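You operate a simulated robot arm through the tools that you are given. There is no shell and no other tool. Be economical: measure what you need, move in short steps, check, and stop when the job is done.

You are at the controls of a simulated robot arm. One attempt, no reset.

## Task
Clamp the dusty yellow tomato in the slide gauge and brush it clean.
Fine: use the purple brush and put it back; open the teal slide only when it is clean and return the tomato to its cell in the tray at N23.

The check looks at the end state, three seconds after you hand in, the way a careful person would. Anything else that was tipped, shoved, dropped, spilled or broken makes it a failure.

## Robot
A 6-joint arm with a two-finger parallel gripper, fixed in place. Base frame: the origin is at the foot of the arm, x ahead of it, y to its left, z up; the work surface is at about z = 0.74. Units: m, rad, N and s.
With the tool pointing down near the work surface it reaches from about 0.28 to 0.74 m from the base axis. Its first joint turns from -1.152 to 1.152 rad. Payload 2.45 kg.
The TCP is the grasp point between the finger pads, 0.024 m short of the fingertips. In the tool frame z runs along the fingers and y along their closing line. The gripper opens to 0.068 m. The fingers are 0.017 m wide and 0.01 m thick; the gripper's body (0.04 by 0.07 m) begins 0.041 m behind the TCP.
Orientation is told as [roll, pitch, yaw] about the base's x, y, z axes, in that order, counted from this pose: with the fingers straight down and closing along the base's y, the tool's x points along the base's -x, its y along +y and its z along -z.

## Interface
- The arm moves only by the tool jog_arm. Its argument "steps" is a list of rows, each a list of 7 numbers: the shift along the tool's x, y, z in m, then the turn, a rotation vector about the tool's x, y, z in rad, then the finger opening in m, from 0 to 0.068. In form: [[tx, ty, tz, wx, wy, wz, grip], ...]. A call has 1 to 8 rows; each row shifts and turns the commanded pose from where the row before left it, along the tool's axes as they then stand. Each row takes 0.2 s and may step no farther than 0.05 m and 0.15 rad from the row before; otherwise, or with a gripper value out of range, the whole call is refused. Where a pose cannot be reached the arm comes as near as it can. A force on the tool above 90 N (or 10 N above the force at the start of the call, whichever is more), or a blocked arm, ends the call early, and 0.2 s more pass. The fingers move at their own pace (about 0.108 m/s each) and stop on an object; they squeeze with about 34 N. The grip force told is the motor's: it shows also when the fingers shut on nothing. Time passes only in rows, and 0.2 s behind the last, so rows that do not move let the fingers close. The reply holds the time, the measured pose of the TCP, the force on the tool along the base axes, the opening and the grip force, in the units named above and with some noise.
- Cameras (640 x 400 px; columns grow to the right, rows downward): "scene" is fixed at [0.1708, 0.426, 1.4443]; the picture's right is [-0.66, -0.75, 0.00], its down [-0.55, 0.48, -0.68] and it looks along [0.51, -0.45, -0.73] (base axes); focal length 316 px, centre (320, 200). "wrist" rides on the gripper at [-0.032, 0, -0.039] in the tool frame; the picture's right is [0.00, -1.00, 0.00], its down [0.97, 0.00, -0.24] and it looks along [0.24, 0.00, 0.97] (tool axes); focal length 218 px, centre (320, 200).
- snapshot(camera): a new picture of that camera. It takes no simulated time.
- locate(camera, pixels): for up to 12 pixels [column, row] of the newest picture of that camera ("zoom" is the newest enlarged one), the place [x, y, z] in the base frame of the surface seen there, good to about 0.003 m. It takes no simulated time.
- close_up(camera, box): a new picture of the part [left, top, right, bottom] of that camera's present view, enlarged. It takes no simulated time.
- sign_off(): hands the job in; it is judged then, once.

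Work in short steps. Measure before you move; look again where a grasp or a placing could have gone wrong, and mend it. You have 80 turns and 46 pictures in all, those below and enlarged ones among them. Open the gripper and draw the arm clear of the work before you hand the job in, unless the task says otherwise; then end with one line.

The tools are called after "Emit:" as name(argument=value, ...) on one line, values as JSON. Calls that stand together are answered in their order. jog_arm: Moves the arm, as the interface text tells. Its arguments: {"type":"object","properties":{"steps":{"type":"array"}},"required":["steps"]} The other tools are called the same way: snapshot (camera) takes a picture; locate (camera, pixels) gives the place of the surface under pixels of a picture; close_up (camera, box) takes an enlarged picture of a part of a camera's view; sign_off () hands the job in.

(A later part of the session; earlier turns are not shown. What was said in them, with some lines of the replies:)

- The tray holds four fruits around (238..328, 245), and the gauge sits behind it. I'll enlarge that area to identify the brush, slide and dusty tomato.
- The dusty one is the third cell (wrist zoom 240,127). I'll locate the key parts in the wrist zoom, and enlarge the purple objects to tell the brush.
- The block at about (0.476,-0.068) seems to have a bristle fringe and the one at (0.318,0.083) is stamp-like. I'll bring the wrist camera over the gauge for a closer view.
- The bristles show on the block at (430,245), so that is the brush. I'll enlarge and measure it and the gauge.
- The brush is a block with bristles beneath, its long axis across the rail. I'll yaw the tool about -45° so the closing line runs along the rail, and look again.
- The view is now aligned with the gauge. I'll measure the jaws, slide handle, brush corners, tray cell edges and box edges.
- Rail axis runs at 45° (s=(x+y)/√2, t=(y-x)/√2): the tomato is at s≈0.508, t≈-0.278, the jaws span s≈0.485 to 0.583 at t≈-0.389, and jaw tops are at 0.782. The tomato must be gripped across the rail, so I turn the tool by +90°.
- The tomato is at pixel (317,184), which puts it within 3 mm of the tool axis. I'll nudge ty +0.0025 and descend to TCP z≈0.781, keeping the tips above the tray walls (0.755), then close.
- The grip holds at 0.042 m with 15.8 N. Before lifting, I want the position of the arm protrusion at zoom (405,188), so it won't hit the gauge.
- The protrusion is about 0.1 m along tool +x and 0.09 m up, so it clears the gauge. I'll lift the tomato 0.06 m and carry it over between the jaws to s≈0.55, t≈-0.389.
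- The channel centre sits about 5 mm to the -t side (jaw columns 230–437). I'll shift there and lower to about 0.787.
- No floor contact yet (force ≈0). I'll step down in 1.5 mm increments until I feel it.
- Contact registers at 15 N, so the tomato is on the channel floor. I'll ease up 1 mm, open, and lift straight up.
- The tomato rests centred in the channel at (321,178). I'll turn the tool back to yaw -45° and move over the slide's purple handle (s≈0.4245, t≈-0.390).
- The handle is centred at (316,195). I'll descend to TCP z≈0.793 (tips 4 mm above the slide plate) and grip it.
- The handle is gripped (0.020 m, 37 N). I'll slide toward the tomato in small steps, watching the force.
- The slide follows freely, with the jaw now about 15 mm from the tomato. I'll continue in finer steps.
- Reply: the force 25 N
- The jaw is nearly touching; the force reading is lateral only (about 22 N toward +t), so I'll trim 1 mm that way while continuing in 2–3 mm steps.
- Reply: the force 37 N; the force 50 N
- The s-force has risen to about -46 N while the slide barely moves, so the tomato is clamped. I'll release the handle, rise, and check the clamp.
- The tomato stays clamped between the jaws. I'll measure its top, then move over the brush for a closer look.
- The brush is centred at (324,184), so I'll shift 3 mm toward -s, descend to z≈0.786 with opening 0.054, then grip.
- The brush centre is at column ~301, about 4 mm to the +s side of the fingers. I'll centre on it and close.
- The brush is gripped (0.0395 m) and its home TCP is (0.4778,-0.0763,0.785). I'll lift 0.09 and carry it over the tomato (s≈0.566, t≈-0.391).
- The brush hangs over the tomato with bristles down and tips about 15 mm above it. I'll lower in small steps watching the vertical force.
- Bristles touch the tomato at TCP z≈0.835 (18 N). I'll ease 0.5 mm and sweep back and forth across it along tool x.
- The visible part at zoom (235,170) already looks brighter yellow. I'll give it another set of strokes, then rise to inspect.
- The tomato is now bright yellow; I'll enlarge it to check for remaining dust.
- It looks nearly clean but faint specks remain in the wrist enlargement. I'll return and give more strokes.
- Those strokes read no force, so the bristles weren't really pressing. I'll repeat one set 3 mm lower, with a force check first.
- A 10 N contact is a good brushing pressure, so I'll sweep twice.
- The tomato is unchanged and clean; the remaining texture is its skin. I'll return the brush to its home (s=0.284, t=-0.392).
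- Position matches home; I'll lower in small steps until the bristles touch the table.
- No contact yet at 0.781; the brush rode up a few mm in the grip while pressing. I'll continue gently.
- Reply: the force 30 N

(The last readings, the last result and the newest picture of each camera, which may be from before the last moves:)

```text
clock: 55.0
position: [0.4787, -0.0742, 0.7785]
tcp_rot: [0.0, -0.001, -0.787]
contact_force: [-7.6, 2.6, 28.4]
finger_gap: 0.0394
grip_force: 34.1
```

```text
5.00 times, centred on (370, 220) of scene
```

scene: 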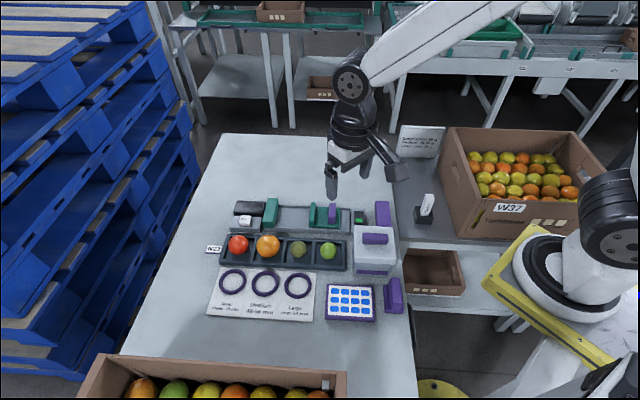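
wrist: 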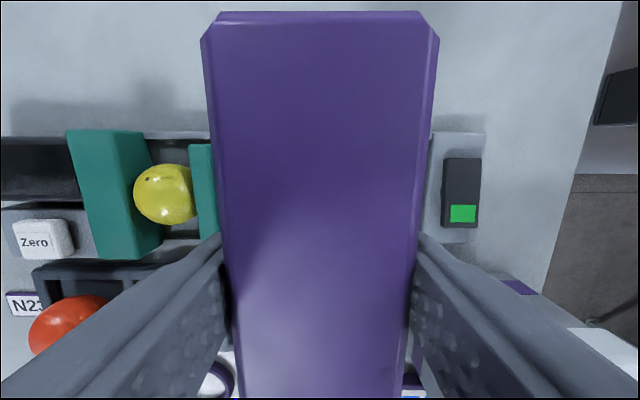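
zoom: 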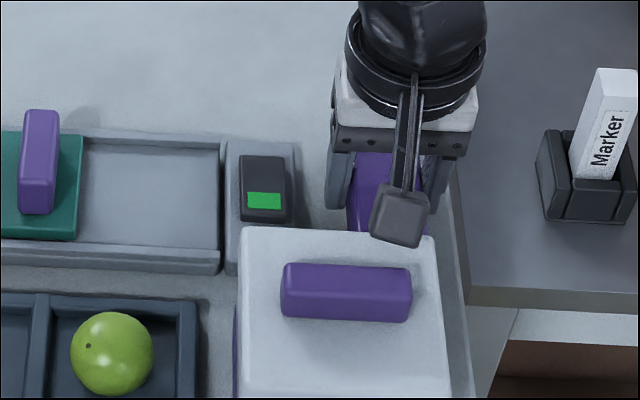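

The brush is on the table (28 N). I'll ease up 1 mm, release and rise.

Emit:
jog_arm(steps=[[0, 0, -0.001, 0, 0, 0, 0.03], [0, 0, 0, 0, 0, 0, 0.045], [0, 0, 0, 0, 0, 0, 0.054], [0, 0, 0, 0, 0, 0, 0.054], [0, 0, -0.04, 0, 0, 0, 0.054], [0, 0, -0.04, 0, 0, 0, 0.054], [0, 0, -0.03, 0, 0, 0, 0.054]])

Emit:
snapshot(camera="wrist")

```text
clock: 56.6
position: [0.4771, -0.0747, 0.8886]
tcp_rot: [-0.001, -0.001, -0.786]
contact_force: [-0.3, -0.6, 0.3]
finger_gap: 0.0539
grip_force: 0.1
```

```text
11 pictures are left
```

wrist: 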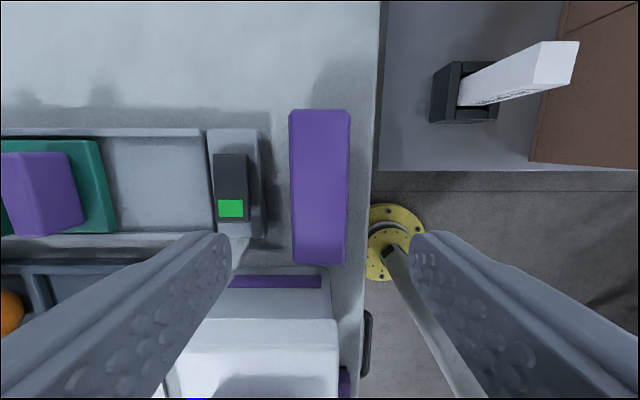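

The brush stands back in place. Next I'll move over the slide handle (s≈0.481) and descend to z≈0.793.

Emit:
jog_arm(steps=[[0, 0.04, 0, 0, 0, 0, 0.05], [0, 0.04, 0, 0, 0, 0, 0.05], [0, 0.04, 0, 0, 0, 0, 0.05], [0, 0.04, 0, 0, 0, 0, 0.05], [-0.001, 0.0365, 0, 0, 0, 0, 0.05], [0, 0, 0.03, 0, 0, 0, 0.05], [0, 0, 0.02, 0, 0, 0, 0.05], [0, 0, 0, 0, 0, 0, 0.05]])

Emit:
snapshot(camera="wrist")

```text
clock: 58.4
position: [0.6205, 0.0621, 0.8397]
tcp_rot: [0.001, 0.0, -0.785]
contact_force: [-0.7, 0.0, -0.2]
finger_gap: 0.0499
grip_force: 0.0
```

```text
10 pictures are left
```

wrist: 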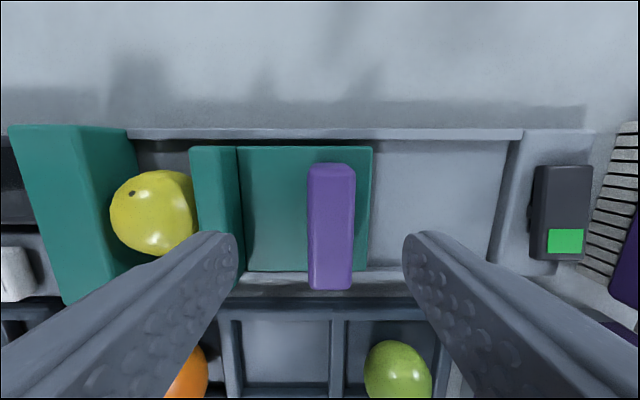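

The handle is at column ~330, so I'll shift 3 mm toward -s, descend, grip it and then slide back.

Emit:
jog_arm(steps=[[0.0025, -0.003, 0.025, 0, 0, 0, 0.05], [0, 0, 0.022, 0, 0, 0, 0.05], [0, 0, 0, 0, 0, 0, 0.05], [0, 0, 0, 0, 0, 0, 0.03], [0, 0, 0, 0, 0, 0, 0.01], [0, 0, 0, 0, 0, 0, 0.005], [0, 0, 0, 0, 0, 0, 0.005]])

Emit:
jog_arm(steps=[[0, -0.01, 0, 0, 0, 0, 0.005], [0, -0.012, 0, 0, 0, 0, 0.005], [0, -0.012, 0, 0, 0, 0, 0.005], [0, -0.012, 0, 0, 0, 0, 0.005], [0, -0.01, 0, 0, 0, 0, 0.005], [0, 0, 0, 0, 0, 0, 0.005]])

```text
clock: 60.0
position: [0.6139, 0.0629, 0.7915]
tcp_rot: [0.0, 0.001, -0.787]
contact_force: [0.1, -1.6, -3.3]
finger_gap: 0.0199
grip_force: 38.1
```

```text
clock: 61.4
position: [0.5789, 0.0266, 0.7916]
tcp_rot: [0.006, -0.003, -0.782]
contact_force: [26.7, 34.5, -31.6]
finger_gap: 0.0201
grip_force: 37.5
```

The slide is back at its starting position (s≈0.428) against its stop. I'll relieve the load, release, rise, and check the tomato.

Emit:
jog_arm(steps=[[0, 0.004, 0, 0, 0, 0, 0.005], [0, 0, 0, 0, 0, 0, 0.02], [0, 0, 0, 0, 0, 0, 0.04], [0, 0, 0, 0, 0, 0, 0.045], [0, 0, -0.04, 0, 0, 0, 0.05], [0, 0, -0.04, 0, 0, 0, 0.06], [0, 0.03, -0.04, 0, 0, 0, 0.064], [0, 0.03, 0, 0, 0, 0, 0.064]])

Emit:
snapshot(camera="wrist")

```text
clock: 63.2
position: [0.6194, 0.0698, 0.9121]
tcp_rot: [-0.001, 0.001, -0.786]
contact_force: [0.1, -0.3, 0.7]
finger_gap: 0.064
grip_force: 0.1
```

```text
9 pictures are left
```

wrist: 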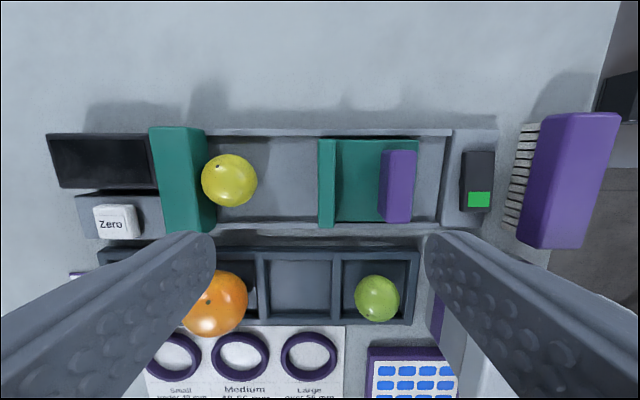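

The slide is open and the tomato rests at s≈0.563, t≈-0.392. I'll turn the tool back to yaw +45° and move above it.

Emit:
jog_arm(steps=[[0, 0, 0, 0, 0, -0.143, 0.064], [0, 0, 0, 0, 0, -0.143, 0.064], [0, 0, 0, 0, 0, -0.143, 0.064], [0, 0, 0, 0, 0, -0.143, 0.064], [0, 0, 0, 0, 0, -0.143, 0.064], [0, 0, 0, 0, 0, -0.143, 0.064], [0, 0, 0, 0, 0, -0.143, 0.064], [0, 0, 0, 0, 0, -0.143, 0.064]])

Emit:
jog_arm(steps=[[0, 0, 0, 0, 0, -0.143, 0.064], [0, 0, 0, 0, 0, -0.143, 0.064], [0, 0, 0, 0, 0, -0.143, 0.064], [-0.038, -0.002, 0, 0, 0, 0, 0.064], [-0.037, -0.002, 0, 0, 0, 0, 0.064], [0, 0, 0, 0, 0, 0, 0.064]])

Emit:
snapshot(camera="wrist")

```text
clock: 65.0
position: [0.6194, 0.0679, 0.9131]
tcp_rot: [0.0, 0.001, 0.36]
contact_force: [-1.0, 0.3, -0.7]
finger_gap: 0.0644
grip_force: 0.0
```

```text
clock: 66.4
position: [0.6749, 0.1198, 0.9125]
tcp_rot: [0.0, 0.0, 0.789]
contact_force: [0.0, -0.5, 0.3]
finger_gap: 0.0641
grip_force: 0.1
```

```text
8 pictures are left
```

wrist: 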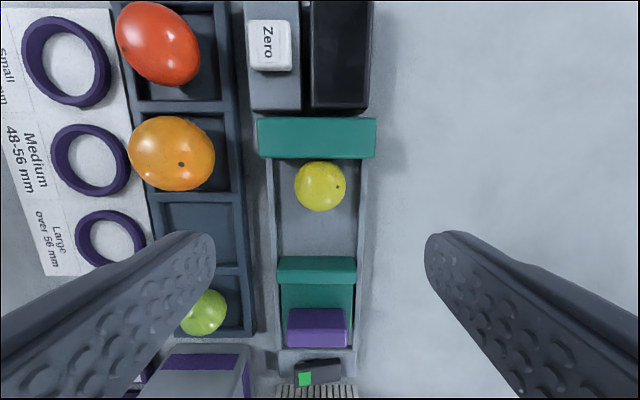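

The tomato at (320,187) is right under the grasp point. I'll descend to z≈0.784 and grip.

Emit:
jog_arm(steps=[[0, 0, 0.045, 0, 0, 0, 0.064], [0, 0, 0.045, 0, 0, 0, 0.064], [0, 0, 0.038, 0, 0, 0, 0.064], [0, 0, 0, 0, 0, 0, 0.064], [0, 0, 0, 0, 0, 0, 0.05], [0, 0, 0, 0, 0, 0, 0.042], [0, 0, 0, 0, 0, 0, 0.036], [0, 0, 0, 0, 0, 0, 0.036]])

```text
clock: 68.2
position: [0.675, 0.1202, 0.785]
tcp_rot: [0.001, 0.001, 0.785]
contact_force: [0.3, -0.3, -0.4]
finger_gap: 0.043
grip_force: 16.1
```

The grip is good (0.043 m, 16 N). I'll lift and carry the tomato over its cell (s≈0.508, t≈-0.275).

Emit:
jog_arm(steps=[[0, 0, -0.03, 0, 0, 0, 0.036], [0, 0, -0.03, 0, 0, 0, 0.036], [0.018, 0.039, 0, 0, 0, 0, 0.036], [0.018, 0.039, 0, 0, 0, 0, 0.036], [0.018, 0.039, 0, 0, 0, 0, 0.036], [0, 0, 0, 0, 0, 0, 0.036]])

Emit:
snapshot(camera="wrist")

```text
clock: 69.6
position: [0.5546, 0.1633, 0.845]
tcp_rot: [0.0, 0.001, 0.788]
contact_force: [0.5, 0.2, -0.3]
finger_gap: 0.0427
grip_force: 15.8
```

```text
7 pictures are left
```

wrist: 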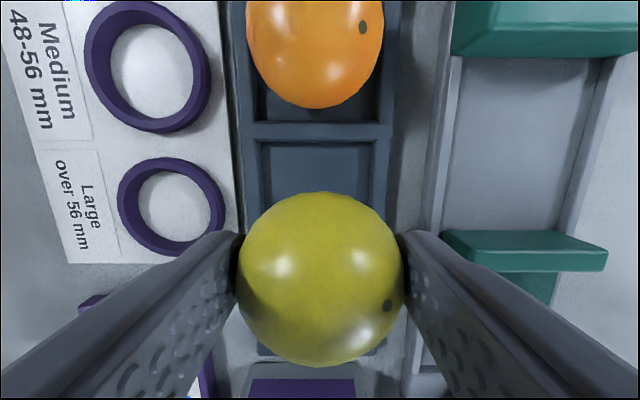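

The tomato is over the cell (cell centre column ~317). There's a pale patch at (345,330) on it, so I'll enlarge to tell whether it is dust or a reflection.

Emit:
close_up(camera="wrist", box=[230, 180, 410, 380])

```text
2.00 times, centred on (320, 280) of wrist
```

zoom: 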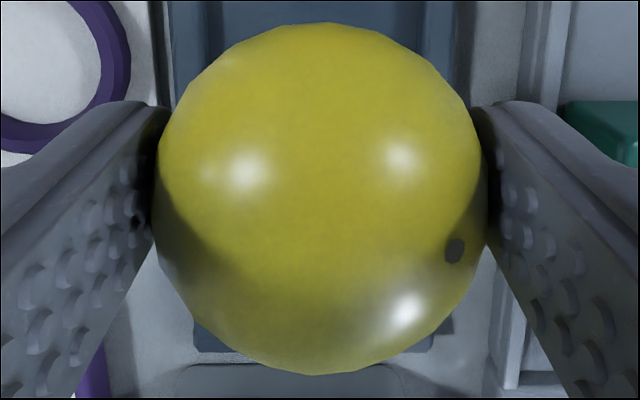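

It is a glossy reflection on clean skin, not dust. I'll lower the tomato into the cell.

Emit:
jog_arm(steps=[[0, 0, 0.03, 0, 0, 0, 0.036], [0, 0, 0.025, 0, 0, 0, 0.036], [0, 0, 0.005, 0, 0, 0, 0.036], [0, 0, 0.002, 0, 0, 0, 0.036], [0, 0, 0, 0, 0, 0, 0.036]])

```text
clock: 70.8
position: [0.5555, 0.1625, 0.7814]
tcp_rot: [-0.001, 0.001, 0.788]
contact_force: [0.8, 0.2, 0.1]
finger_gap: 0.0427
grip_force: 16.4
```

No contact yet at 0.781; I'll take fine steps down.

Emit:
jog_arm(steps=[[0, 0, 0.0015, 0, 0, 0, 0.036], [0, 0, 0.0015, 0, 0, 0, 0.036], [0, 0, 0, 0, 0, 0, 0.036]])

```text
clock: 71.6
position: [0.556, 0.1631, 0.7785]
tcp_rot: [0.0, -0.001, 0.786]
contact_force: [-2.8, -0.2, 4.8]
finger_gap: 0.0428
grip_force: 16.8
```

It touches the cell floor (4.8 N). I'll release, rise, and check.

Emit:
jog_arm(steps=[[0, 0, 0, 0, 0, 0, 0.045], [0, 0, 0, 0, 0, 0, 0.055], [0, 0, 0, 0, 0, 0, 0.064], [0, 0, 0, 0, 0, 0, 0.064]])

Emit:
jog_arm(steps=[[0, 0, -0.04, 0, 0, 0, 0.064], [0, 0, -0.04, 0, 0, 0, 0.064], [0, 0, -0.04, 0, 0, 0, 0.064], [0, 0, -0.04, 0, 0, 0, 0.064], [0, 0, -0.04, 0, 0, 0, 0.064], [0, -0.04, -0.03, 0, 0, 0, 0.064], [0, 0, 0, 0, 0, 0, 0.064]])

Emit:
close_up(camera="scene", box=[200, 170, 420, 330])

Emit:
snapshot(camera="wrist")

```text
clock: 72.6
position: [0.555, 0.1632, 0.7797]
tcp_rot: [0.0, 0.0, 0.787]
contact_force: [3.0, -2.0, 3.4]
finger_gap: 0.0613
grip_force: 0.0
```

```text
clock: 74.2
position: [0.5835, 0.1355, 1.0082]
tcp_rot: [0.0, 0.001, 0.787]
contact_force: [0.0, -0.9, -0.7]
finger_gap: 0.0641
grip_force: 0.1
```

```text
2.50 times, centred on (310, 250) of scene
```

zoom: 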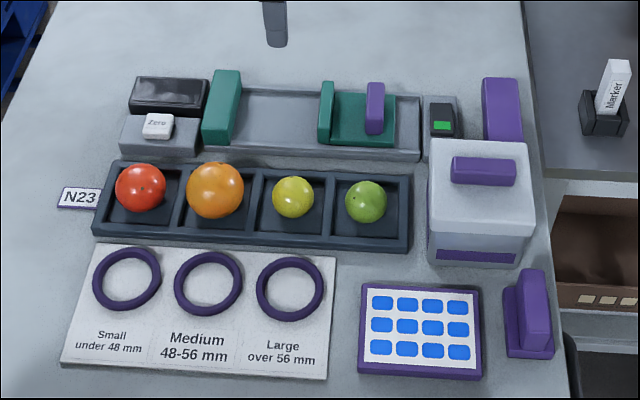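

```text
4 pictures are left
```

wrist: 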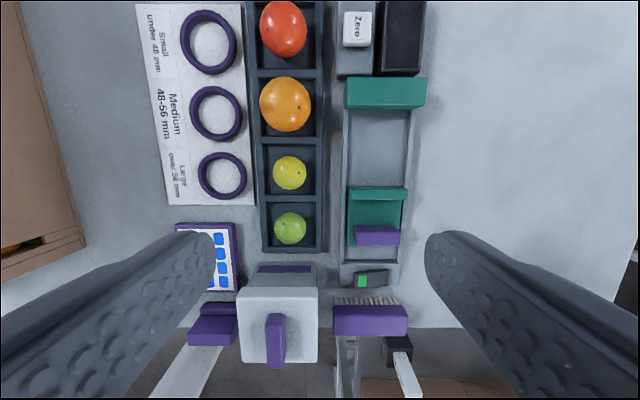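

The clean tomato sits in its cell (zoom 293,197), the brush is home, the slide is open, the neighbouring fruit is undisturbed, and the arm is clear with the gripper open. I'm handing in.

Emit:
sign_off()

```text
The job is handed in.
```

The yellow tomato was clamped in the slide gauge, brushed clean with the purple brush and returned to its cell in the tray at N23; the brush is back in its place and the teal slide is open.
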